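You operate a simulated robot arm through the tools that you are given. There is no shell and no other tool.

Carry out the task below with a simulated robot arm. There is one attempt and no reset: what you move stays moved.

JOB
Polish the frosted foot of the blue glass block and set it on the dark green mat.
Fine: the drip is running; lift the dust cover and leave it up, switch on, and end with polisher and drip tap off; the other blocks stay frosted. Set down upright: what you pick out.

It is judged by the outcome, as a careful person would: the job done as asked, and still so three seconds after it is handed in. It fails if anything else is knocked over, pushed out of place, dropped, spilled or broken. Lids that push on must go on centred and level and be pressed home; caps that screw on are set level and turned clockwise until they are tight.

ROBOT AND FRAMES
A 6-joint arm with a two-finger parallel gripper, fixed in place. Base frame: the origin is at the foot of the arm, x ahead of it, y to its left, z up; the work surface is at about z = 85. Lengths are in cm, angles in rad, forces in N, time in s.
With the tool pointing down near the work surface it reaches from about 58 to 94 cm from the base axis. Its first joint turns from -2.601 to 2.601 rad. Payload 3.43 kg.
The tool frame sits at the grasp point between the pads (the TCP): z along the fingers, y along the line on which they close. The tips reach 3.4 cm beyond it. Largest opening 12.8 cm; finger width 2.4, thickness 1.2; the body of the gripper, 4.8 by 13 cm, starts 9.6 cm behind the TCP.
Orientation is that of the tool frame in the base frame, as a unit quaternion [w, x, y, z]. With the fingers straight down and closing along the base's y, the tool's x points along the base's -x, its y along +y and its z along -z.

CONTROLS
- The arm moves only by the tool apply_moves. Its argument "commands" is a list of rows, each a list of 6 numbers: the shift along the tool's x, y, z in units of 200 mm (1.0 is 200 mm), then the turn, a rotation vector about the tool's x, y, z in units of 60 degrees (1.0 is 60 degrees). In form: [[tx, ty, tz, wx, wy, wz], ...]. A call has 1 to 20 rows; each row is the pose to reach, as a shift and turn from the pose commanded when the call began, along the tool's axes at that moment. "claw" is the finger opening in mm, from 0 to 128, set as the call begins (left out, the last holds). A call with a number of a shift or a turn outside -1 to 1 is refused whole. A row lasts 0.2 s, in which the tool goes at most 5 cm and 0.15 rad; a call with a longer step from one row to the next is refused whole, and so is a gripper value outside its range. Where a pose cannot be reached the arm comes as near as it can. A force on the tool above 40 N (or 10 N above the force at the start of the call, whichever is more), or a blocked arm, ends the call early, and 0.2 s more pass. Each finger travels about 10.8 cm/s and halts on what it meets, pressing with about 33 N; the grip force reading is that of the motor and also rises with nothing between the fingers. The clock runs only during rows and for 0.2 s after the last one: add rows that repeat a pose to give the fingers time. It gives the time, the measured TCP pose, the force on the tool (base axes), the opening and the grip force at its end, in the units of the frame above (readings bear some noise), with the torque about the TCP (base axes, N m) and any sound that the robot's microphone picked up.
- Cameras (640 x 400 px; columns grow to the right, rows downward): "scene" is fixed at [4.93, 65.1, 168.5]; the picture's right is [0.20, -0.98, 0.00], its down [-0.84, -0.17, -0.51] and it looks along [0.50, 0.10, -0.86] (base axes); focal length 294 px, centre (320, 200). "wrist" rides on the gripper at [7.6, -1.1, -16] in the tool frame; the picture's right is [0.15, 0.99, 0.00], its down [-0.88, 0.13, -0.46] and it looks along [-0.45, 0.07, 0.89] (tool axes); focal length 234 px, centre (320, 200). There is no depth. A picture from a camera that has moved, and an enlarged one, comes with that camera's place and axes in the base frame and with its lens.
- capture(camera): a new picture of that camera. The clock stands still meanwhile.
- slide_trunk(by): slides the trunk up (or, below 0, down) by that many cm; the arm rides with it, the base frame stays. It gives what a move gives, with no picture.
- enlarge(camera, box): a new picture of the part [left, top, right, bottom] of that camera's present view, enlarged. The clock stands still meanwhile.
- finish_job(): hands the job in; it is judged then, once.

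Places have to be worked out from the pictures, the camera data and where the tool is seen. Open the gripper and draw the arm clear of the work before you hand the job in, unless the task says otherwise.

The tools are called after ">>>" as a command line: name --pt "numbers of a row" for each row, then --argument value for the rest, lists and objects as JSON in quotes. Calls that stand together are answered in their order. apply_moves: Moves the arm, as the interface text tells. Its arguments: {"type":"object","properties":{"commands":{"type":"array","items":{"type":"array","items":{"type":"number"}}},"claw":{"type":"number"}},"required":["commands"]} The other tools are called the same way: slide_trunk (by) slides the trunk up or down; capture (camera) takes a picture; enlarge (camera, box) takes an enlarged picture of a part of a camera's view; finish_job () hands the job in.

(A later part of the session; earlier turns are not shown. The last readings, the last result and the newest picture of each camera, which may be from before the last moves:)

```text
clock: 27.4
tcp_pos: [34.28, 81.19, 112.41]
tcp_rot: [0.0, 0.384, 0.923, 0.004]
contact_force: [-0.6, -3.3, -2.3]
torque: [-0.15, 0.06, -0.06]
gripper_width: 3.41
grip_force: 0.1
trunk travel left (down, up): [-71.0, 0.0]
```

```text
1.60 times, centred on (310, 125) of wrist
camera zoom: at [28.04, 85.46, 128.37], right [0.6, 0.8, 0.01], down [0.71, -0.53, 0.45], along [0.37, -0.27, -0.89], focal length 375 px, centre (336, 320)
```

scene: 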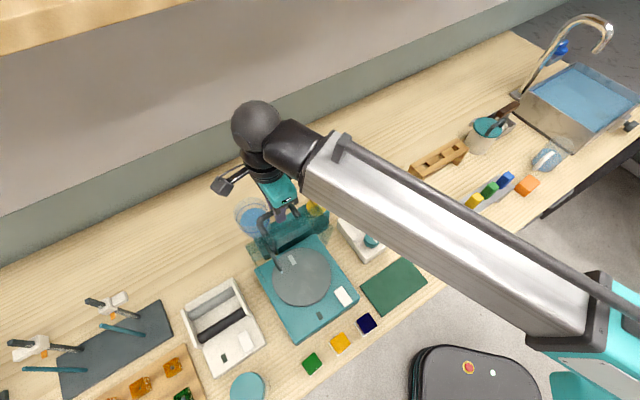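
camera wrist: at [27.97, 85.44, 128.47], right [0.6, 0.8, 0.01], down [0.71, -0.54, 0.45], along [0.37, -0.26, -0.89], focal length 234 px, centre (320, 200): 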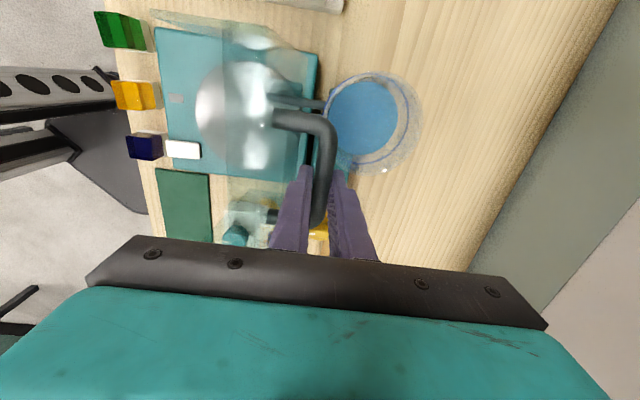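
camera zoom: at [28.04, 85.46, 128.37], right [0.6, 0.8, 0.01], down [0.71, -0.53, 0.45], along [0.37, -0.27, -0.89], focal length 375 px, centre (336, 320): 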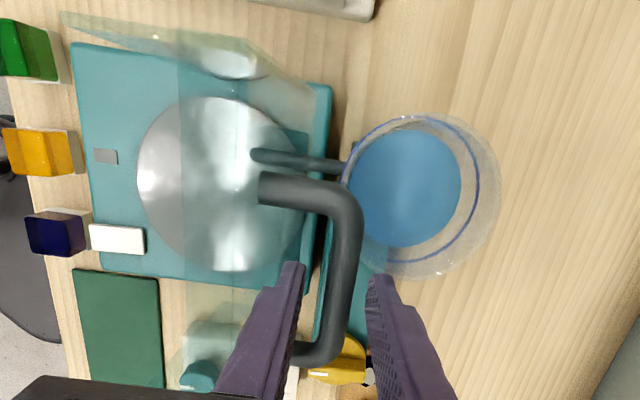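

The cover holds steady, but opening further pressed a finger against the cover's face (width stalled at 3.4 cm). I'll narrow the opening a little and draw straight up out of the handle.

>>> apply_moves --pt "0 0 0 0 0 0" --pt "0 0 0 0 0 0" --pt "0 0 -0.05 0 0 0" --pt "0 0 -0.1 0 0 0" --pt "0 0 -0.2 0 0 0" --pt "0 0 -0.35 0 0 0" --pt "0 0 -0.5 0 0 0" --pt "0 0 -0.5 0 0 0" --claw 26

>>> enlarge --camera "wrist" --box '[150, 0, 470, 250]'

>>> capture --camera "scene"

```text
clock: 29.2
tcp_pos: [34.17, 81.06, 122.47]
tcp_rot: [-0.001, 0.383, 0.924, 0.003]
contact_force: [-0.5, 0.7, 0.2]
torque: [0.02, -0.04, 0.04]
gripper_width: 2.6
grip_force: 0.1
trunk travel left (down, up): [-71.0, 0.0]
```

```text
1.60 times, centred on (310, 125) of wrist
camera zoom: at [28.0, 85.45, 138.33], right [0.6, 0.8, 0.01], down [0.71, -0.53, 0.45], along [0.37, -0.27, -0.89], focal length 375 px, centre (336, 320)
```

zoom: 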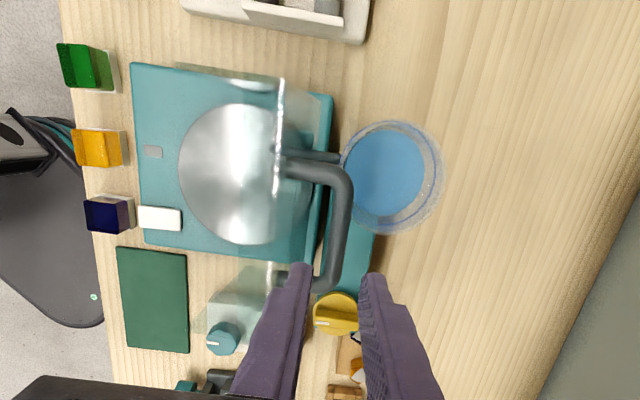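

```text
taken
```

scene: 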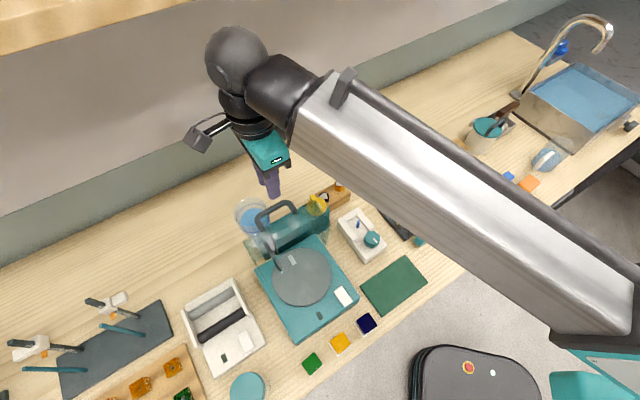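

The cover holds, but the top view puts it at only about 85°. Its skirt overhangs the back of the wheel at z≈113, so I want it slightly more upright to leave room for the gripper. I'll come round in front with closed fingers.

>>> apply_moves --pt "0 -0.1 0 0 0 0" --pt "0 -0.25 0 0 0 0" --pt "0 -0.4 0 0 0 0" --pt "0 -0.55 0 0 0 0" --pt "0 -0.7 0 0 0 0" --pt "0 -0.8 0 0 0 0" --pt "0 -0.8 0.1 0 0 0" --pt "0 -0.8 0.25 0 0 0" --pt "0 -0.8 0.4 0 0 0" --pt "0 -0.8 0.5 0 0 0" --pt "0 -0.8 0.5 0 0 0" --claw 0

>>> capture --camera "wrist"

>>> enlarge --camera "scene" --box '[200, 170, 400, 295]'

```text
clock: 31.6
tcp_pos: [22.98, 69.98, 112.25]
tcp_rot: [-0.001, 0.383, 0.924, 0.004]
contact_force: [0.8, -0.3, 0.3]
torque: [0.02, 0.02, 0.01]
gripper_width: 0.0
grip_force: 33.2
trunk travel left (down, up): [-71.0, 0.0]
```

```text
taken
camera wrist: at [16.74, 74.35, 128.26], right [0.6, 0.8, 0.01], down [0.71, -0.53, 0.45], along [0.37, -0.26, -0.89], focal length 234 px, centre (320, 200)
```

wrist: 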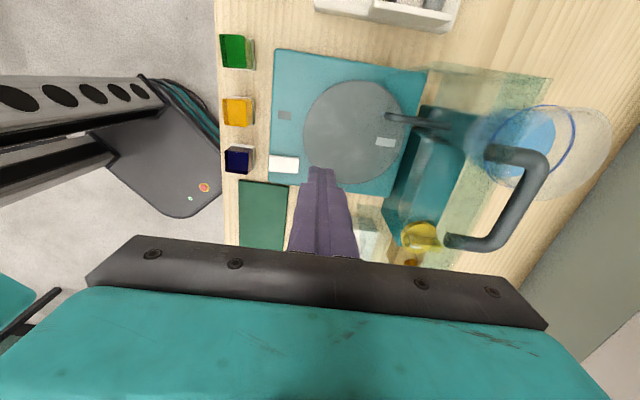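

```text
3.20 times, centred on (300, 232) of scene
camera zoom: at [4.93, 65.1, 168.5], right [0.2, -0.98, 0.0], down [-0.84, -0.17, -0.51], along [0.5, 0.1, -0.86], focal length 940 px, centre (384, 96)
```

zoom: 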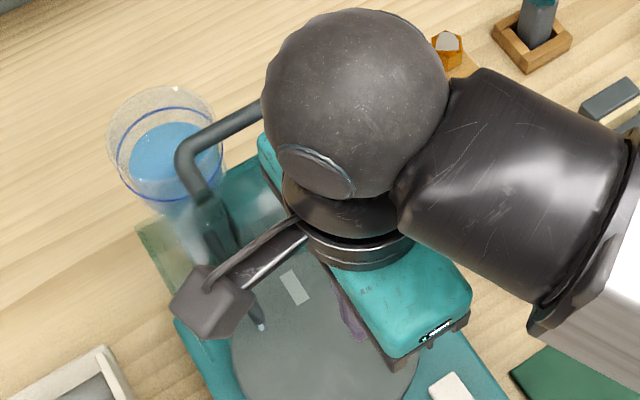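

I'll enlarge the wrist view to see the cover's skirt edge relative to the closed fingers before pushing.

>>> enlarge --camera "wrist" --box '[290, 40, 610, 240]'

```text
2.00 times, centred on (450, 140) of wrist
camera zoom: at [16.74, 74.35, 128.26], right [0.6, 0.8, 0.01], down [0.71, -0.53, 0.45], along [0.37, -0.26, -0.89], focal length 468 px, centre (60, 320)
```

zoom: 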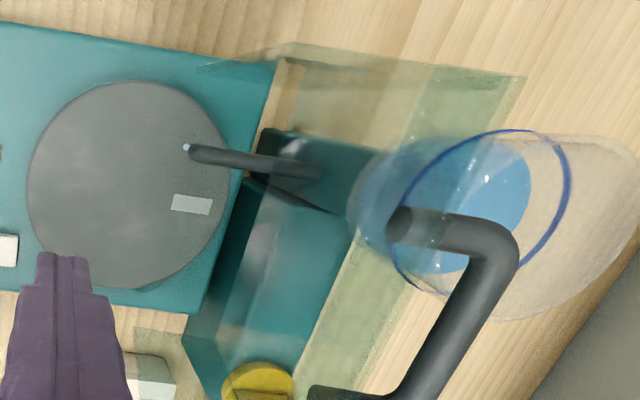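

The skirt's free edge sits near n≈70.6, z≈112.5, and my finger face is at n≈66.9. I'll move back slowly, pushing the cover about 2 cm, and watch the force for the stop or a reservoir contact.

>>> apply_moves --pt "0 0.06 0 0 0 0" --pt "0 0.12 0 0 0 0" --pt "0 0.17 0 0 0 0" --pt "0 0.19 0 0 0 0" --pt "0 0.205 0 0 0 0" --pt "0 0.22 0 0 0 0" --pt "0 0.235 0 0 0 0" --pt "0 0.235 0 0 0 0"

>>> enlarge --camera "wrist" --box '[250, 0, 570, 200]'

```text
clock: 33.4
tcp_pos: [26.31, 73.2, 112.38]
tcp_rot: [0.0, 0.383, 0.924, 0.004]
contact_force: [0.7, 0.3, -0.1]
torque: [0.01, 0.0, -0.02]
gripper_width: 0.0
grip_force: 32.6
trunk travel left (down, up): [-71.0, 0.0]
```

```text
2.00 times, centred on (410, 100) of wrist
camera zoom: at [20.16, 77.5, 128.29], right [0.6, 0.8, 0.01], down [0.71, -0.53, 0.45], along [0.37, -0.27, -0.89], focal length 468 px, centre (140, 400)
```

zoom: 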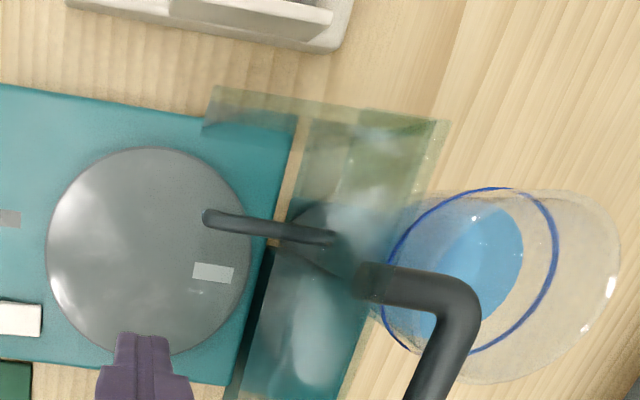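

There was no contact at all. Re-solving the geometry, the cover has deep side panels but only a short front lip at n≈75.7, so there is enough room as it stands. I'll leave the cover up and go hover over the back end of the white rocker.

>>> apply_moves --pt "-0.05 -0.1 0 0 0 0" --pt "-0.12 -0.22 0 0 0 0" --pt "-0.2 -0.32 0 0 0 0" --pt "-0.2825 -0.398 0.05 0 0 0" --pt "-0.2825 -0.398 0.2 0 0 0" --pt "-0.2825 -0.398 0.35 0 0 0" --pt "-0.2825 -0.398 0.5 0 0 0" --pt "-0.2825 -0.398 0.62 0 0 0" --pt "-0.2825 -0.398 0.62 0 0 0"

>>> capture --camera "wrist"

>>> enlarge --camera "scene" --box '[240, 200, 400, 340]'

```text
clock: 35.4
tcp_pos: [24.7, 63.64, 99.85]
tcp_rot: [0.0, 0.384, 0.923, 0.004]
contact_force: [0.0, 0.4, 0.2]
torque: [0.0, 0.0, 0.03]
gripper_width: 0.03
grip_force: 33.2
trunk travel left (down, up): [-71.0, 0.0]
```

```text
taken
camera wrist: at [18.37, 68.05, 115.89], right [0.6, 0.8, 0.01], down [0.71, -0.53, 0.45], along [0.37, -0.27, -0.89], focal length 234 px, centre (320, 200)
```

wrist: 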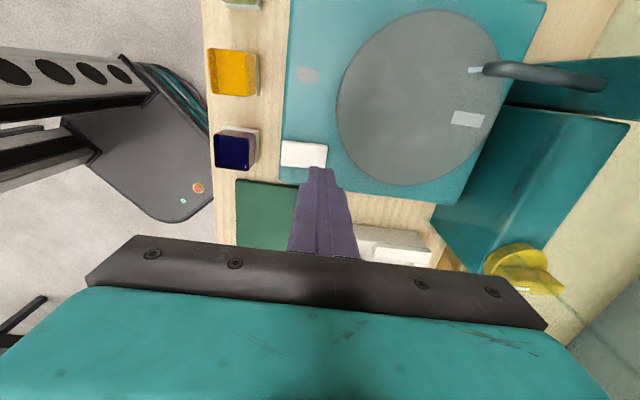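

```text
2.86 times, centred on (320, 270) of scene
camera zoom: at [4.93, 65.1, 168.5], right [0.2, -0.98, 0.0], down [-0.84, -0.17, -0.51], along [0.5, 0.1, -0.86], focal length 840 px, centre (320, 0)
```

zoom: 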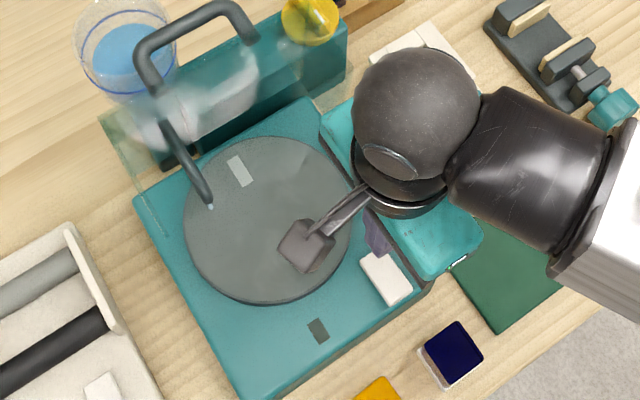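

Clear view now. I'll enlarge to refine the rocker, wheel and block positions.

>>> enlarge --camera "wrist" --box '[200, 60, 400, 190]'

>>> enlarge --camera "wrist" --box '[270, 0, 590, 200]'

```text
3.08 times, centred on (300, 125) of wrist
camera zoom: at [18.37, 68.05, 115.89], right [0.6, 0.8, 0.01], down [0.71, -0.53, 0.45], along [0.37, -0.27, -0.89], focal length 720 px, centre (382, 431)
```

zoom: 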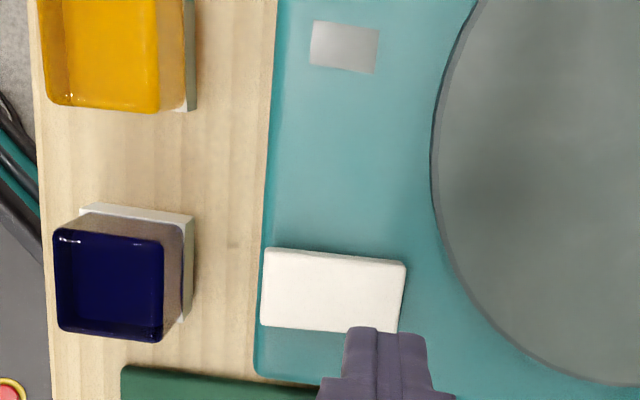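

```text
2.00 times, centred on (430, 100) of wrist
camera zoom: at [18.37, 68.05, 115.89], right [0.6, 0.8, 0.01], down [0.71, -0.53, 0.45], along [0.37, -0.27, -0.89], focal length 468 px, centre (100, 400)
```

zoom: 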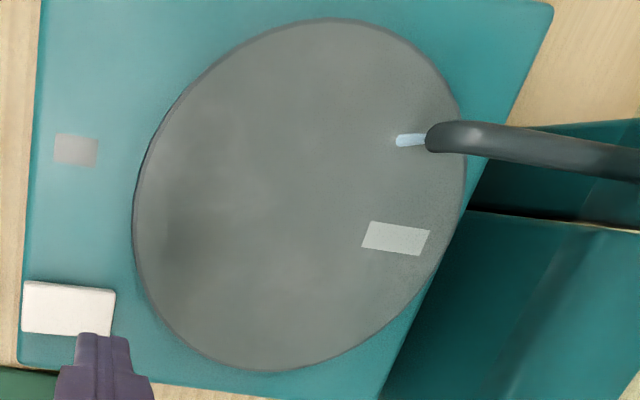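

The rocker spans n≈58.3 to 63 at t≈-28, so the closed fingertips are over its raised back end. I'll descend slowly until it clicks or force builds up.

>>> apply_moves --pt "0.01 0 0.08 0 0 0" --pt "0.015 0 0.14 0 0 0" --pt "0.015 0 0.165 0 0 0" --pt "0.015 0 0.18 0 0 0" --pt "0.015 0 0.195 0 0 0" --pt "0.015 0 0.21 0 0 0" --pt "0.015 0 0.225 0 0 0" --pt "0.015 0 0.225 0 0 0"

>>> enlarge --camera "wrist" --box '[270, 0, 590, 200]'

```text
clock: 37.2
tcp_pos: [24.46, 63.95, 95.48]
tcp_rot: [0.0, 0.383, 0.924, 0.004]
contact_force: [-0.2, 0.3, 0.3]
torque: [-0.02, -0.01, 0.01]
gripper_width: 0.0
grip_force: 33.1
trunk travel left (down, up): [-71.0, 0.0]
```

```text
2.00 times, centred on (430, 100) of wrist
camera zoom: at [18.24, 68.2, 111.34], right [0.6, 0.8, 0.01], down [0.71, -0.53, 0.45], along [0.37, -0.27, -0.89], focal length 468 px, centre (100, 400)
```

zoom: 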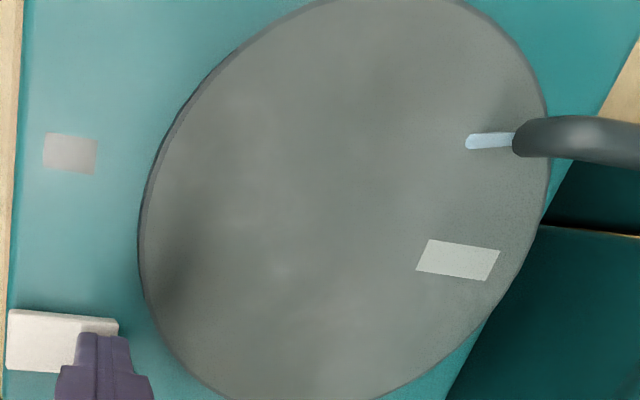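

No contact yet with the tips at z≈92.1. I'll continue down in 0.2 cm steps.

>>> apply_moves --pt "0 0 0.01 0 0 0" --pt "0 0 0.02 0 0 0" --pt "0 0 0.03 0 0 0" --pt "0 0 0.04 0 0 0" --pt "0 0 0.05 0 0 0" --pt "0 0 0.05 0 0 0"

>>> enlarge --camera "wrist" --box '[270, 0, 590, 200]'

```text
clock: 38.0
tcp_pos: [24.49, 63.79, 95.39]
tcp_rot: [-0.001, 0.383, 0.924, 0.007]
contact_force: [-2.0, -5.6, 21.7]
torque: [-0.47, 0.1, 0.02]
gripper_width: 0.02
grip_force: 33.1
trunk travel left (down, up): [-71.0, 0.0]
stopped in row 3: the force on the tool passed its limit at 44 N (the readings are from after the stop); the commanded pose is now the measured one
```

```text
2.00 times, centred on (430, 100) of wrist
camera zoom: at [18.2, 68.1, 111.34], right [0.6, 0.8, 0.01], down [0.71, -0.54, 0.45], along [0.37, -0.26, -0.89], focal length 468 px, centre (100, 400)
```

zoom: 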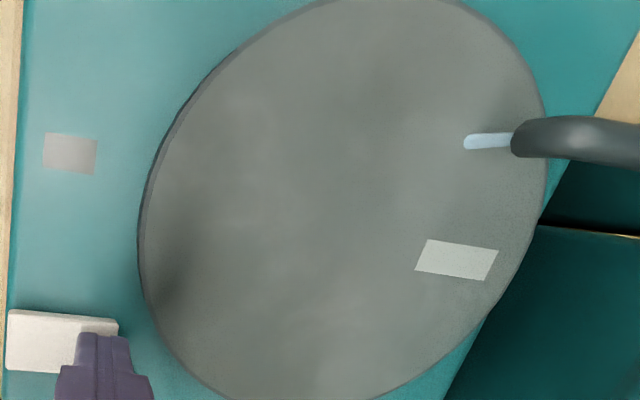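

The tips met something rigid at z≈92.0 and reached 44 N without a click, so the back end may not be the raised one. I'll lift off and take an oblique look at the rocker from the right side.

>>> apply_moves --pt "0 0 -0.1 0 0 0" --pt "0 0 -0.3 0 0 0" --pt "-0.1 0.05 -0.4 0 0.1 0" --pt "-0.2 0.1 -0.4 0 0.22 0" --pt "-0.3 0.15 -0.4 0 0.34 0" --pt "-0.4 0.19 -0.4 0 0.46 0" --pt "-0.5 0.19 -0.4 0 0.58 0" --pt "-0.545 0.19 -0.38 0 0.7 0" --pt "-0.545 0.19 -0.37 0 0.75 0" --pt "-0.545 0.19 -0.37 0 0.75 0"

>>> capture --camera "wrist"

>>> enlarge --camera "wrist" --box '[220, 80, 380, 190]'

```text
clock: 40.2
tcp_pos: [34.86, 58.96, 102.49]
tcp_rot: [-0.355, 0.352, 0.852, 0.153]
contact_force: [0.2, 0.1, 0.5]
torque: [-0.04, 0.05, 0.02]
gripper_width: 0.01
grip_force: 33.3
trunk travel left (down, up): [-71.0, 0.0]
```

```text
taken
camera wrist: at [38.16, 53.69, 119.07], right [0.63, 0.77, 0.12], down [0.76, -0.57, -0.31], along [-0.17, 0.28, -0.94], focal length 234 px, centre (320, 200)
```

wrist: 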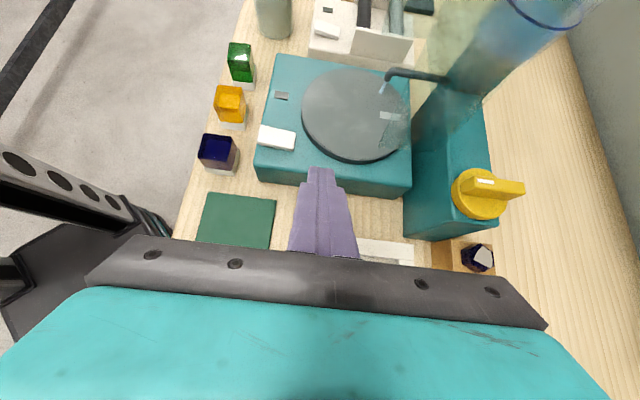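

```text
3.64 times, centred on (300, 135) of wrist
camera zoom: at [38.16, 53.69, 119.07], right [0.63, 0.77, 0.12], down [0.76, -0.57, -0.31], along [-0.17, 0.28, -0.94], focal length 852 px, centre (393, 436)
```

zoom: 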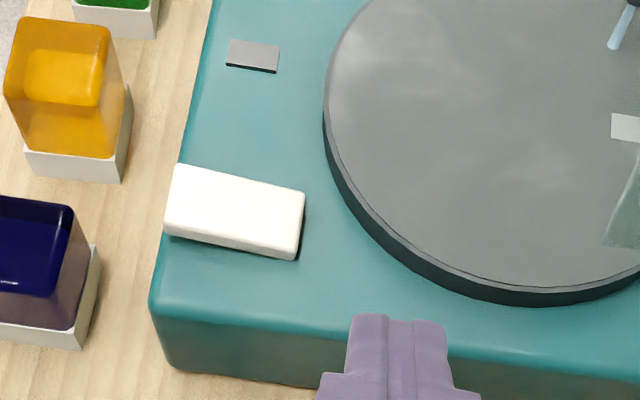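

>>> enlarge --camera "wrist" --box '[250, 112, 314, 152]'

>>> enlarge --camera "scene" --box '[310, 272, 374, 312]'

```text
10.00 times, centred on (282, 132) of wrist
camera zoom: at [38.16, 53.69, 119.07], right [0.63, 0.77, 0.12], down [0.76, -0.57, -0.31], along [-0.17, 0.28, -0.94], focal length 2342 px, centre (700, 880)
```

zoom: 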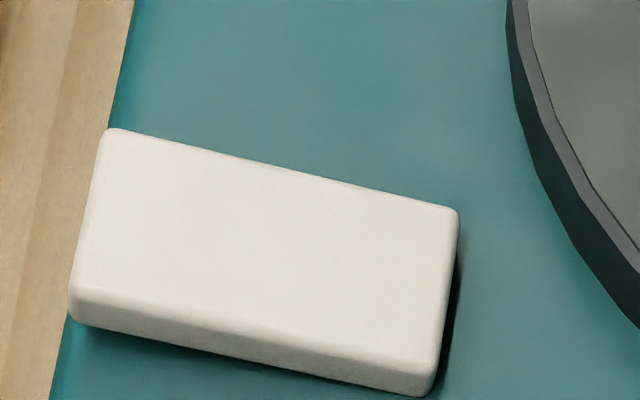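

```text
10.00 times, centred on (342, 292) of scene
camera zoom: at [4.93, 65.1, 168.5], right [0.2, -0.98, 0.0], down [-0.84, -0.17, -0.51], along [0.5, 0.1, -0.86], focal length 2939 px, centre (100, -720)
```

zoom: 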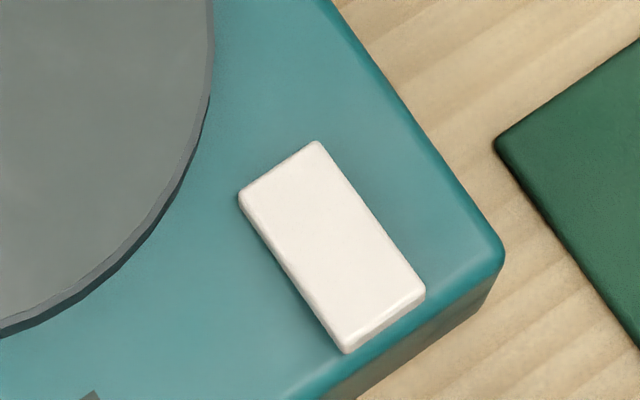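

Comparing corner heights between two views, the rocker's front end is at z≈92.2 and the back at z≈91.5. So the front end is the raised one, and it is still off because the wheel mark hasn't moved. I'll go over the front end with the tool vertical.

>>> apply_moves --pt "0.04 -0.045 0.05 0 -0.1 0" --pt "0.08 -0.09 0.11 0 -0.2 0" --pt "0.125 -0.14 0.165 0 -0.3 0" --pt "0.165 -0.182 0.22 0 -0.4 0" --pt "0.21 -0.23 0.275 0 -0.5 0" --pt "0.25 -0.275 0.33 0 -0.6 0" --pt "0.29 -0.32 0.385 0 -0.7 0" --pt "0.329 -0.364 0.4355 0 -0.75 0" --pt "0.329 -0.364 0.4355 0 -0.75 0"

>>> capture --camera "wrist"

```text
clock: 42.2
tcp_pos: [22.07, 61.48, 100.83]
tcp_rot: [0.0, 0.384, 0.924, 0.007]
contact_force: [-0.5, 0.2, 0.2]
torque: [-0.02, 0.01, 0.03]
gripper_width: 0.01
grip_force: 33.1
trunk travel left (down, up): [-71.0, 0.0]
```

```text
taken
camera wrist: at [15.83, 65.73, 116.89], right [0.6, 0.8, 0.01], down [0.71, -0.54, 0.45], along [0.37, -0.26, -0.89], focal length 234 px, centre (320, 200)
```

wrist: 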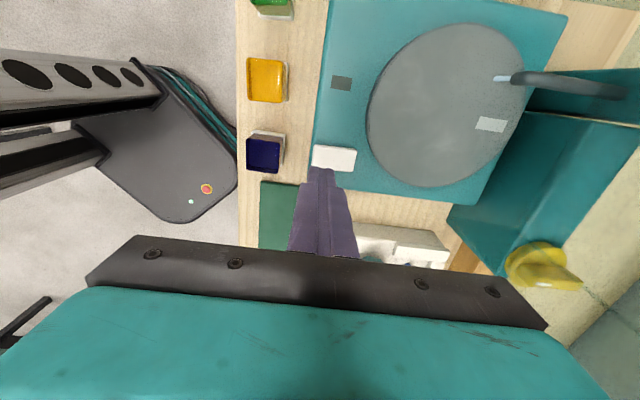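

The tips are above the front end of the rocker. I'll descend and press it slowly, watching for a click.

>>> apply_moves --pt "0 0 0.1 0 0 0" --pt "0 0 0.19 0 0 0" --pt "0 0 0.22 0 0 0" --pt "0 0 0.235 0 0 0" --pt "0 0 0.25 0 0 0" --pt "0 0 0.2625 0 0 0" --pt "0 0 0.275 0 0 0" --pt "0 0 0.2875 0 0 0" --pt "0 0 0.3 0 0 0"

>>> enlarge --camera "wrist" --box '[290, 20, 530, 200]'

```text
clock: 44.2
tcp_pos: [22.05, 61.46, 95.47]
tcp_rot: [-0.001, 0.383, 0.924, 0.008]
contact_force: [-5.3, -1.5, 28.9]
torque: [0.05, -0.18, 0.0]
gripper_width: 0.01
grip_force: 33.2
trunk travel left (down, up): [-71.0, 0.0]
```

```text
2.22 times, centred on (410, 110) of wrist
camera zoom: at [15.79, 65.66, 111.35], right [0.6, 0.8, 0.02], down [0.71, -0.54, 0.45], along [0.37, -0.26, -0.89], focal length 520 px, centre (120, 400)
```

zoom: 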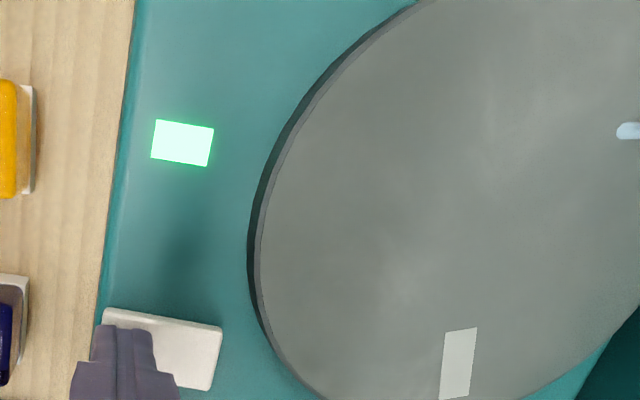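

The indicator is lit green and the wheel mark has moved, so the polisher is on. I'll lift away, open the gripper and go above the blue block at n≈52.45, t≈-26.45.

>>> apply_moves --pt "0 0 -0.1 0 0 0" --pt "0 0 -0.25 0 0 0" --pt "0 0 -0.42 0 0 0" --pt "-0.02 -0.1 -0.42 0 0 0" --pt "-0.05 -0.22 -0.42 0 0 0" --pt "-0.071 -0.3315 -0.42 0 0 0" --pt "-0.071 -0.3315 -0.42 0 0 0" --claw 62

>>> capture --camera "wrist"

>>> enlarge --camera "scene" --box '[240, 200, 400, 340]'

```text
clock: 45.8
tcp_pos: [18.35, 55.68, 103.32]
tcp_rot: [-0.002, 0.383, 0.924, 0.006]
contact_force: [0.2, -0.1, 0.9]
torque: [0.0, 0.01, -0.02]
gripper_width: 6.21
grip_force: 0.2
trunk travel left (down, up): [-71.0, 0.0]
```

```text
taken
camera wrist: at [12.14, 59.89, 119.17], right [0.6, 0.8, 0.01], down [0.71, -0.54, 0.45], along [0.37, -0.26, -0.89], focal length 234 px, centre (320, 200)
```

wrist: 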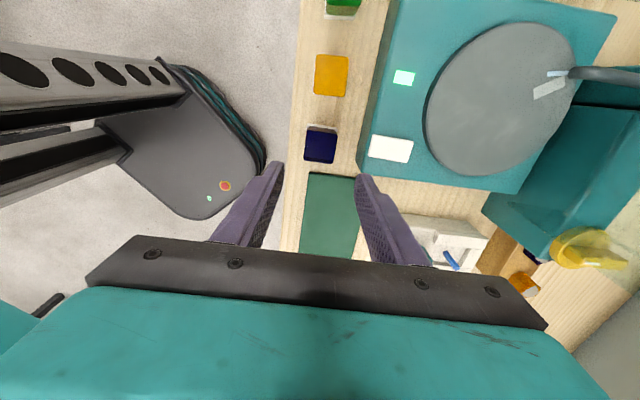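

```text
2.86 times, centred on (320, 270) of scene
camera zoom: at [4.93, 65.1, 168.5], right [0.2, -0.98, 0.0], down [-0.84, -0.17, -0.51], along [0.5, 0.1, -0.86], focal length 840 px, centre (320, 0)
```

zoom: 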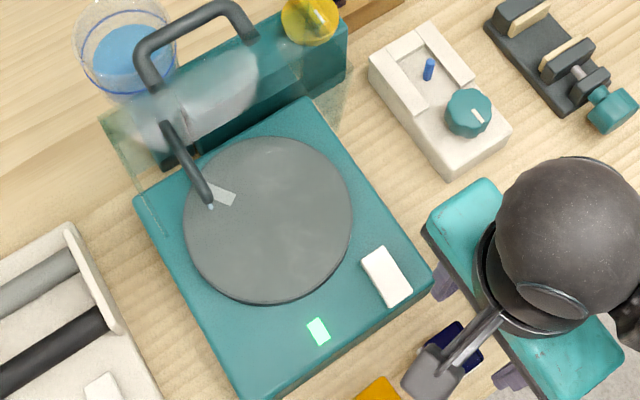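

Wheel spinning, lamp on, and the block's top centre solves to about (18.2, 55.7), right under the TCP. I'll descend part way and check that both fingers are clear of it.

>>> apply_moves --pt "0 0 0.12 0 0 0" --pt "0 0 0.24 0 0 0" --pt "0 0 0.34 0 0 0" --pt "0 0 0.4 0 0 0" --pt "0 0 0.4 0 0 0"

>>> enlarge --camera "wrist" --box '[220, 60, 440, 240]'

```text
clock: 47.0
tcp_pos: [18.32, 55.73, 95.21]
tcp_rot: [-0.001, 0.383, 0.924, 0.007]
contact_force: [-0.6, 0.8, -0.7]
torque: [0.0, -0.01, -0.01]
gripper_width: 6.2
grip_force: 0.0
trunk travel left (down, up): [-71.0, 0.0]
```

```text
2.22 times, centred on (330, 150) of wrist
camera zoom: at [12.2, 60.05, 111.17], right [0.6, 0.8, 0.01], down [0.71, -0.54, 0.45], along [0.37, -0.26, -0.89], focal length 520 px, centre (298, 311)
```

zoom: 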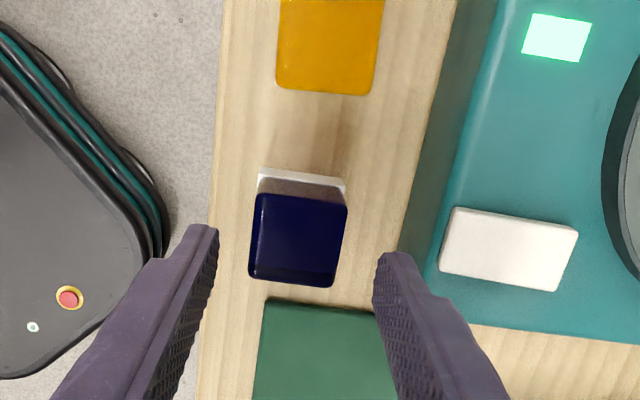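

The block is centred between the fingers. I'll go down to z≈90.5 and close.

>>> apply_moves --pt "0 0 0.08 0 0 0" --pt "0 0 0.15 0 0 0" --pt "0 0 0.2 0 0 0" --pt "0 0 0.232 0 0 0" --pt "0 0 0.232 0 0 0"

>>> apply_moves --pt "0 0 0 0 0 0" --pt "0 0 0 0 0 0" --pt "0 0 0 0 0 0" --pt "0 0 0 0 0 0" --claw 30

>>> enlarge --camera "wrist" --box '[220, 60, 440, 240]'

```text
clock: 48.2
tcp_pos: [18.48, 55.8, 90.62]
tcp_rot: [-0.001, 0.382, 0.924, 0.006]
contact_force: [-0.3, 0.3, 0.1]
torque: [0.03, 0.03, 0.04]
gripper_width: 6.18
grip_force: 0.1
trunk travel left (down, up): [-71.0, 0.0]
```

```text
clock: 49.2
tcp_pos: [18.25, 55.89, 90.53]
tcp_rot: [-0.001, 0.383, 0.924, 0.006]
contact_force: [-0.3, -0.6, 0.3]
torque: [-0.03, 0.03, 0.01]
gripper_width: 3.94
grip_force: 33.5
trunk travel left (down, up): [-71.0, 0.0]
```

```text
2.22 times, centred on (330, 150) of wrist
camera zoom: at [12.18, 60.11, 106.54], right [0.6, 0.8, 0.01], down [0.71, -0.54, 0.45], along [0.37, -0.26, -0.89], focal length 520 px, centre (298, 311)
```

zoom: 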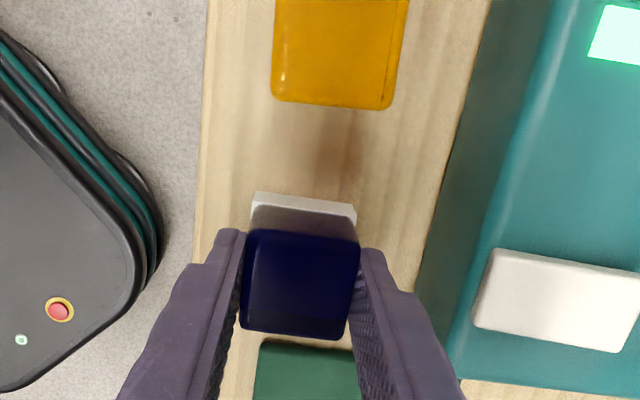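

The block is held at 3.94 cm width, with its foot 5.5 cm below the TCP. I'll lift it straight up, then carry it back over the front-right part of the spinning wheel, staying high.

>>> apply_moves --pt "0 0 -0.05 0 0 0" --pt "0 0 -0.2 0 0 0" --pt "0 0 -0.4 0 0 0" --pt "0 0 -0.6 0 0 0" --pt "0 0 -0.75 0 0 0" --pt "0.05 0.12 -0.775 0 0 0" --pt "0.1 0.28 -0.775 0 0 0" --pt "0.16 0.44 -0.775 0 0 0" --pt "0.22 0.6 -0.775 0 0 0" --pt "0.27 0.759 -0.775 0 0 0" --pt "0.27 0.759 -0.775 0 0 0"

>>> capture --camera "wrist"

>>> enlarge --camera "scene" --box '[220, 180, 400, 320]'

```text
clock: 51.6
tcp_pos: [25.44, 70.19, 106.46]
tcp_rot: [-0.001, 0.383, 0.924, 0.006]
contact_force: [0.8, 0.8, -2.4]
torque: [0.01, 0.0, -0.02]
gripper_width: 3.93
grip_force: 33.0
trunk travel left (down, up): [-71.0, 0.0]
```

```text
taken
camera wrist: at [19.15, 74.4, 122.46], right [0.6, 0.8, 0.01], down [0.71, -0.54, 0.45], along [0.37, -0.26, -0.89], focal length 234 px, centre (320, 200)
```

wrist: 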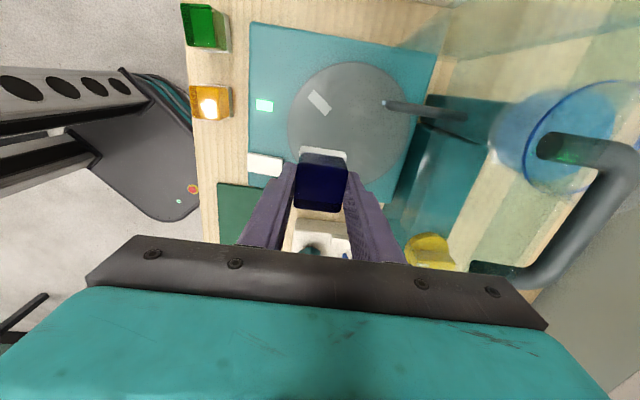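

```text
2.86 times, centred on (310, 250) of scene
camera zoom: at [4.93, 65.1, 168.5], right [0.2, -0.98, 0.0], down [-0.84, -0.17, -0.51], along [0.5, 0.1, -0.86], focal length 840 px, centre (349, 57)
```

zoom: 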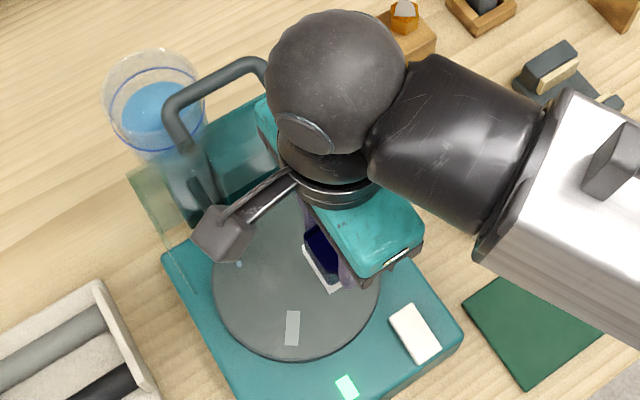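

The block is over the wheel, clear of the spout and the cover. I'll come down to a few millimetres above the wheel first.

>>> apply_moves --pt "0 0 0.08 0 0 0" --pt "0 0 0.18 0 0 0" --pt "0 0 0.27 0 0 0" --pt "0 0 0.34 0 0 0" --pt "0 0 0.37 0 0 0" --pt "0 0 0.385 0 0 0" --pt "0 0 0.385 0 0 0"

>>> enlarge --camera "wrist" --box '[220, 20, 460, 220]'

```text
clock: 53.2
tcp_pos: [25.48, 70.34, 98.64]
tcp_rot: [-0.001, 0.383, 0.924, 0.007]
contact_force: [0.3, 0.2, -2.0]
torque: [-0.02, -0.01, 0.02]
gripper_width: 3.94
grip_force: 33.1
trunk travel left (down, up): [-71.0, 0.0]
```

```text
2.00 times, centred on (340, 120) of wrist
camera zoom: at [19.13, 74.57, 114.59], right [0.6, 0.8, 0.01], down [0.71, -0.54, 0.45], along [0.37, -0.26, -0.89], focal length 468 px, centre (280, 360)
```

zoom: 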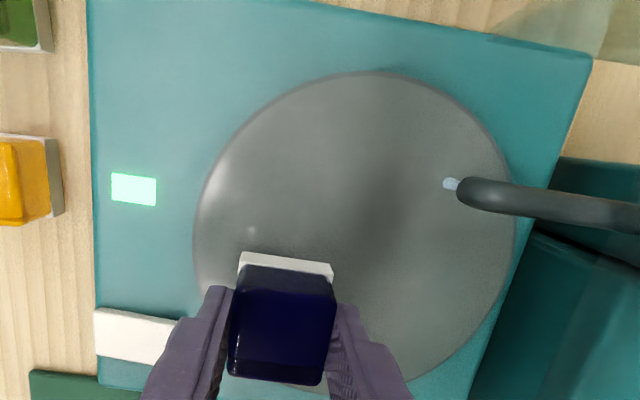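

No contact yet, and only the block's 2 N weight shows. I'll descend in 1 mm steps until the foot just meets the wheel.

>>> apply_moves --pt "0 0 0.005 0 0 0" --pt "0 0 0.01 0 0 0" --pt "0 0 0.015 0 0 0" --pt "0 0 0.02 0 0 0" --pt "0 0 0.025 0 0 0" --pt "0 0 0.025 0 0 0"

```text
clock: 54.6
tcp_pos: [25.48, 70.23, 98.19]
tcp_rot: [-0.001, 0.383, 0.924, 0.006]
contact_force: [0.0, -0.7, -1.9]
torque: [0.0, 0.03, 0.01]
gripper_width: 3.97
grip_force: 32.3
trunk travel left (down, up): [-71.0, 0.0]
```

The TCP is at z=98.2 and there is still no contact. I'll continue in 1 mm steps.

>>> apply_moves --pt "0 0 0.005 0 0 0" --pt "0 0 0.01 0 0 0" --pt "0 0 0.015 0 0 0" --pt "0 0 0.02 0 0 0" --pt "0 0 0.02 0 0 0"

```text
clock: 55.8
tcp_pos: [25.5, 70.24, 97.76]
tcp_rot: [-0.001, 0.383, 0.924, 0.006]
contact_force: [-0.4, 0.5, 2.0]
torque: [-0.09, 0.04, 0.0]
gripper_width: 3.94
grip_force: 33.3
trunk travel left (down, up): [-71.0, 0.0]
```

Contact has begun, at about 4 N of press. I'll add half a millimetre and hold for a couple of seconds.

>>> apply_moves --pt "0 0 0.0025 0 0 0" --pt "0 0 0.0025 0 0 0" --pt "0 0 0.0025 0 0 0" --pt "0 0 0.0025 0 0 0" --pt "0 0 0.0025 0 0 0" --pt "0 0 0.0025 0 0 0" --pt "0 0 0.0025 0 0 0" --pt "0 0 0.0025 0 0 0" --pt "0 0 0.0025 0 0 0" --pt "0 0 0.0025 0 0 0"

>>> enlarge --camera "wrist" --box '[220, 20, 460, 220]'

```text
clock: 58.0
tcp_pos: [25.46, 70.31, 97.78]
tcp_rot: [-0.001, 0.383, 0.924, 0.007]
contact_force: [1.9, 4.3, 13.9]
torque: [-0.06, 0.07, -0.01]
gripper_width: 3.97
grip_force: 32.9
trunk travel left (down, up): [-71.0, 0.0]
```

```text
2.00 times, centred on (340, 120) of wrist
camera zoom: at [19.14, 74.53, 113.74], right [0.6, 0.8, 0.01], down [0.71, -0.54, 0.45], along [0.37, -0.26, -0.89], focal length 468 px, centre (280, 360)
```

zoom: 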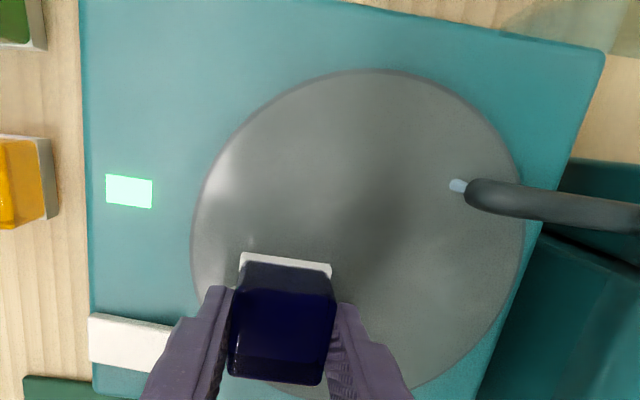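

Pressing at about 15 N with a light sideways drag, and all steady. I'll ease slightly and hold for four seconds.

>>> apply_moves --pt "0 0 -0.001 0 0 0" --pt "0 0 -0.001 0 0 0" --pt "0 0 -0.001 0 0 0" --pt "0 0 -0.001 0 0 0" --pt "0 0 -0.001 0 0 0" --pt "0 0 -0.001 0 0 0" --pt "0 0 -0.001 0 0 0" --pt "0 0 -0.001 0 0 0" --pt "0 0 -0.001 0 0 0" --pt "0 0 -0.001 0 0 0" --pt "0 0 -0.001 0 0 0" --pt "0 0 -0.001 0 0 0" --pt "0 0 -0.001 0 0 0" --pt "0 0 -0.001 0 0 0" --pt "0 0 -0.001 0 0 0" --pt "0 0 -0.001 0 0 0" --pt "0 0 -0.001 0 0 0" --pt "0 0 -0.001 0 0 0" --pt "0 0 -0.001 0 0 0" --pt "0 0 -0.001 0 0 0"

>>> enlarge --camera "wrist" --box '[220, 20, 460, 220]'

>>> enlarge --camera "scene" --box '[240, 220, 370, 310]'

```text
clock: 62.2
tcp_pos: [25.35, 70.31, 97.75]
tcp_rot: [0.0, 0.382, 0.924, 0.008]
contact_force: [-0.6, -1.2, 7.9]
torque: [-0.21, 0.13, -0.02]
gripper_width: 3.95
grip_force: 33.0
trunk travel left (down, up): [-71.0, 0.0]
```

```text
2.00 times, centred on (340, 120) of wrist
camera zoom: at [19.11, 74.48, 113.73], right [0.6, 0.8, 0.01], down [0.71, -0.54, 0.45], along [0.37, -0.26, -0.89], focal length 468 px, centre (280, 360)
```

zoom: 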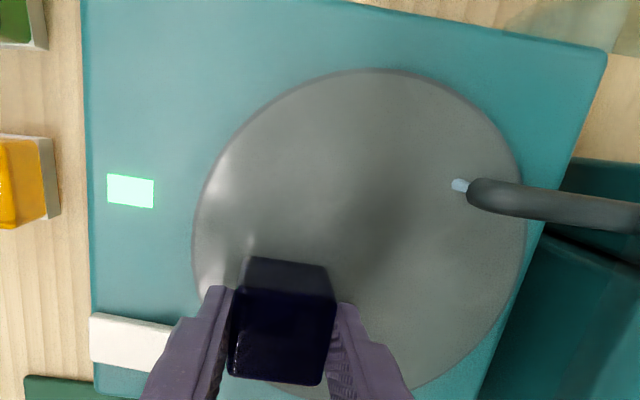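

```text
4.44 times, centred on (305, 265) of scene
camera zoom: at [4.93, 65.1, 168.5], right [0.2, -0.98, 0.0], down [-0.84, -0.17, -0.51], along [0.5, 0.1, -0.86], focal length 1306 px, centre (387, -89)
```

zoom: 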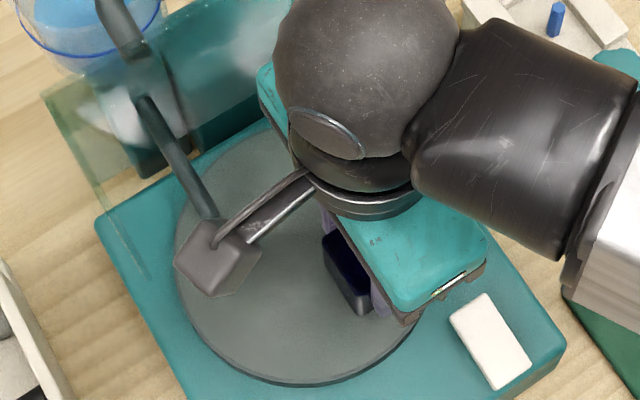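

The white frosted band has turned the same clear dark blue, so the foot is polished. I'll lift off the wheel at once and check it.

>>> apply_moves --pt "0 0 -0.03 0 0 0" --pt "0 0 -0.12 0 0 0" --pt "0 0 -0.25 0 0 0" --pt "0 0 -0.38 0 0 0" --pt "0 0 -0.43 0 0 0" --pt "0 0 -0.43 0 0 0"

>>> enlarge --camera "wrist" --box '[220, 60, 420, 220]'

>>> enlarge --camera "scene" --box '[270, 220, 350, 290]'

```text
clock: 63.6
tcp_pos: [25.52, 70.2, 106.33]
tcp_rot: [-0.002, 0.383, 0.924, 0.006]
contact_force: [-0.6, 1.2, -2.2]
torque: [0.01, 0.0, 0.01]
gripper_width: 3.95
grip_force: 33.0
trunk travel left (down, up): [-71.0, 0.0]
```

```text
2.50 times, centred on (320, 140) of wrist
camera zoom: at [19.18, 74.41, 122.28], right [0.6, 0.8, 0.01], down [0.71, -0.54, 0.45], along [0.37, -0.26, -0.89], focal length 585 px, centre (320, 350)
```

zoom: 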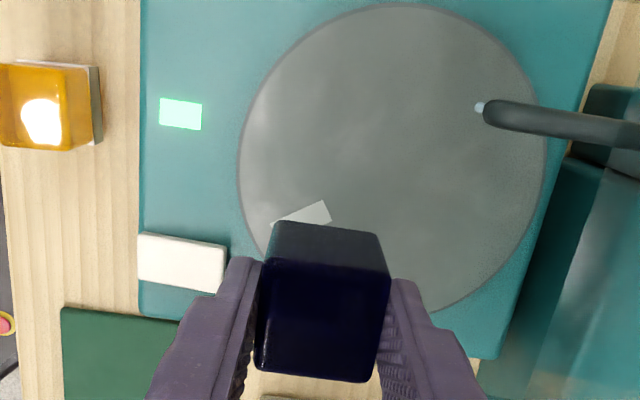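

```text
5.71 times, centred on (310, 255) of scene
camera zoom: at [4.93, 65.1, 168.5], right [0.2, -0.98, 0.0], down [-0.84, -0.17, -0.51], along [0.5, 0.1, -0.86], focal length 1679 px, centre (377, -114)
```

zoom: 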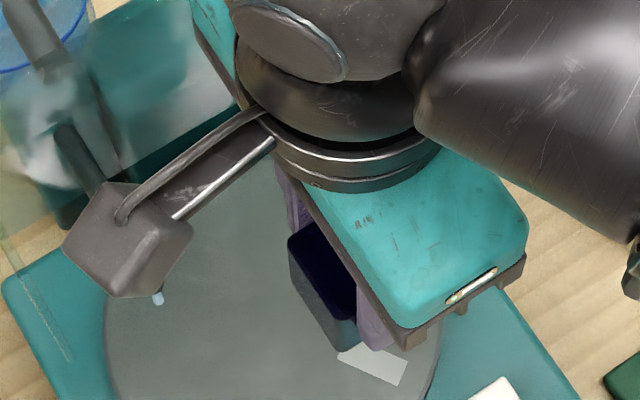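

The whole side is now clear, with no frosting left. I'll carry the block over the mat at n≈57.5, t≈-14, which is well inside the mat's edges.

>>> apply_moves --pt "-0.05 -0.08 0 0 0 0" --pt "-0.18 -0.2 0 0 0 0" --pt "-0.34 -0.32 0 0 0 0" --pt "-0.5 -0.42 0 0 0 0" --pt "-0.66 -0.48 0 0 0 0" --pt "-0.8 -0.5095 0 0 0 0" --pt "-0.88 -0.5095 0 0 0 0" --pt "-0.88 -0.5095 0 0 0 0"

>>> capture --camera "wrist"

>>> enlarge --camera "scene" --box '[290, 200, 470, 340]'

```text
clock: 65.4
tcp_pos: [30.5, 50.68, 105.96]
tcp_rot: [-0.001, 0.383, 0.924, 0.006]
contact_force: [0.4, 0.1, -1.2]
torque: [-0.02, 0.01, -0.02]
gripper_width: 3.96
grip_force: 33.1
trunk travel left (down, up): [-71.0, 0.0]
```

```text
taken
camera wrist: at [24.26, 54.88, 121.97], right [0.6, 0.8, 0.01], down [0.71, -0.54, 0.45], along [0.37, -0.26, -0.89], focal length 234 px, centre (320, 200)
```

wrist: 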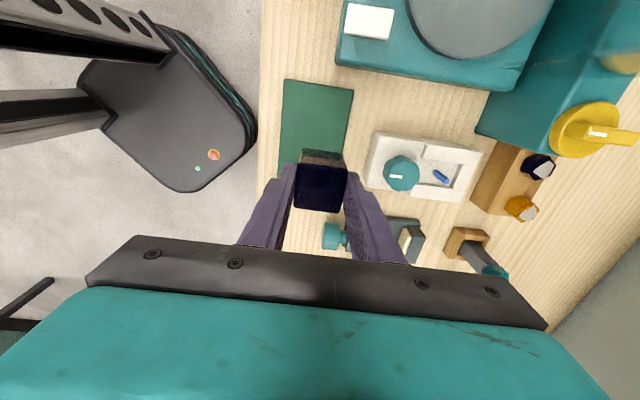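

```text
2.86 times, centred on (380, 270) of scene
camera zoom: at [4.93, 65.1, 168.5], right [0.2, -0.98, 0.0], down [-0.84, -0.17, -0.51], along [0.5, 0.1, -0.86], focal length 840 px, centre (149, 0)
```

zoom: 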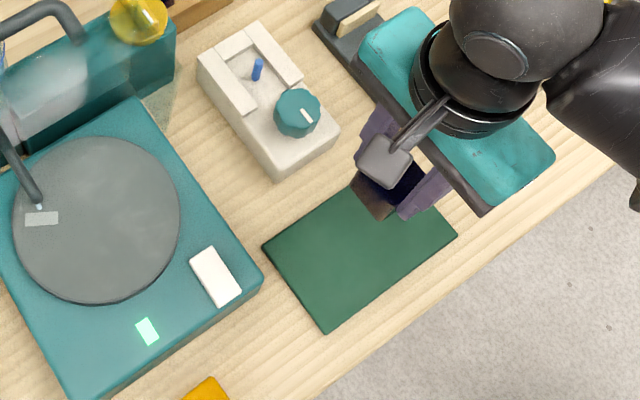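

The mat's corners re-solve to n≈51.6–61 and t≈-21 to -4.5, so the block at n=57.4, t=-14.3 is well inside. I'll lower it to just above the mat.

>>> apply_moves --pt "0 0 0.1 0 0 0" --pt "0 0 0.25 0 0 0" --pt "0 0 0.4 0 0 0" --pt "0 0 0.53 0 0 0" --pt "0 0 0.63 0 0 0" --pt "0 0 0.7 0 0 0" --pt "0 0 0.72 0 0 0" --pt "0 0 0.72 0 0 0"

>>> enlarge --camera "wrist" --box '[220, 40, 460, 240]'

```text
clock: 67.2
tcp_pos: [30.68, 50.64, 91.72]
tcp_rot: [-0.001, 0.383, 0.924, 0.008]
contact_force: [-0.5, -0.5, -1.7]
torque: [-0.02, 0.0, 0.06]
gripper_width: 3.96
grip_force: 33.0
trunk travel left (down, up): [-71.0, 0.0]
```

```text
2.00 times, centred on (340, 140) of wrist
camera zoom: at [24.47, 54.93, 107.62], right [0.6, 0.8, 0.01], down [0.71, -0.54, 0.45], along [0.37, -0.26, -0.89], focal length 468 px, centre (280, 320)
```

zoom: 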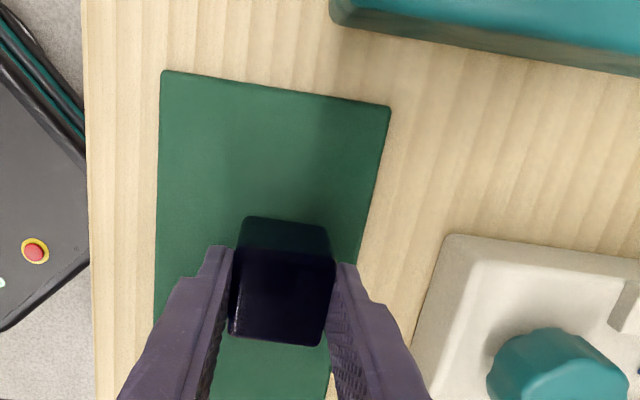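

The block is well inside the mat. I'll lower it in small steps until the force shows that it has landed.

>>> apply_moves --pt "0 0 0.01 0 0 0" --pt "0 0 0.02 0 0 0" --pt "0 0 0.0275 0 0 0" --pt "0 0 0.0325 0 0 0" --pt "0 0 0.0375 0 0 0" --pt "0 0 0.0375 0 0 0"

```text
clock: 68.6
tcp_pos: [30.61, 50.66, 91.03]
tcp_rot: [-0.001, 0.383, 0.924, 0.007]
contact_force: [5.4, 3.8, 23.6]
torque: [-0.13, 0.14, 0.02]
gripper_width: 3.96
grip_force: 33.5
trunk travel left (down, up): [-71.0, 0.0]
```

It has landed, at about 25 N. I'll ease up a fraction so it rests lightly, then open the fingers.

>>> apply_moves --pt "0 0 -0.002 0 0 0" --pt "0 0 -0.004 0 0 0" --pt "0 0 -0.004 0 0 0"

>>> apply_moves --pt "0 0 0 0 0 0" --pt "0 0 0 0 0 0" --pt "0 0 0 0 0 0" --claw 54

>>> enlarge --camera "wrist" --box '[220, 40, 460, 240]'

```text
clock: 69.4
tcp_pos: [30.66, 50.74, 91.11]
tcp_rot: [-0.002, 0.383, 0.924, 0.006]
contact_force: [2.6, 1.2, 10.9]
torque: [-0.06, 0.13, -0.02]
gripper_width: 3.93
grip_force: 33.3
trunk travel left (down, up): [-71.0, 0.0]
```

```text
clock: 70.2
tcp_pos: [30.64, 50.67, 91.06]
tcp_rot: [-0.002, 0.384, 0.923, 0.007]
contact_force: [0.2, -1.5, -0.3]
torque: [-0.01, -0.03, -0.02]
gripper_width: 5.37
grip_force: 0.1
trunk travel left (down, up): [-71.0, 0.0]
```

```text
2.00 times, centred on (340, 140) of wrist
camera zoom: at [24.42, 55.03, 106.98], right [0.6, 0.8, 0.01], down [0.71, -0.54, 0.45], along [0.37, -0.26, -0.89], focal length 468 px, centre (280, 320)
```

zoom: 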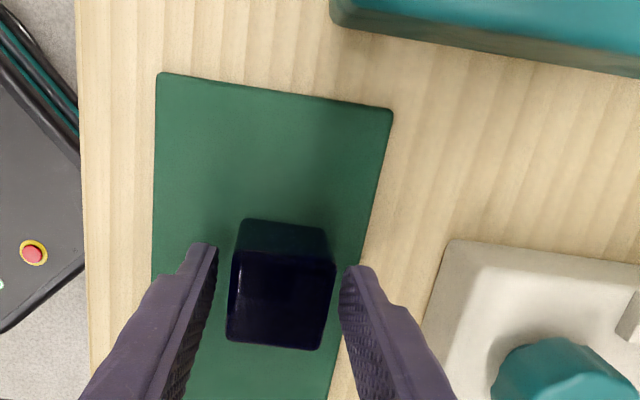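

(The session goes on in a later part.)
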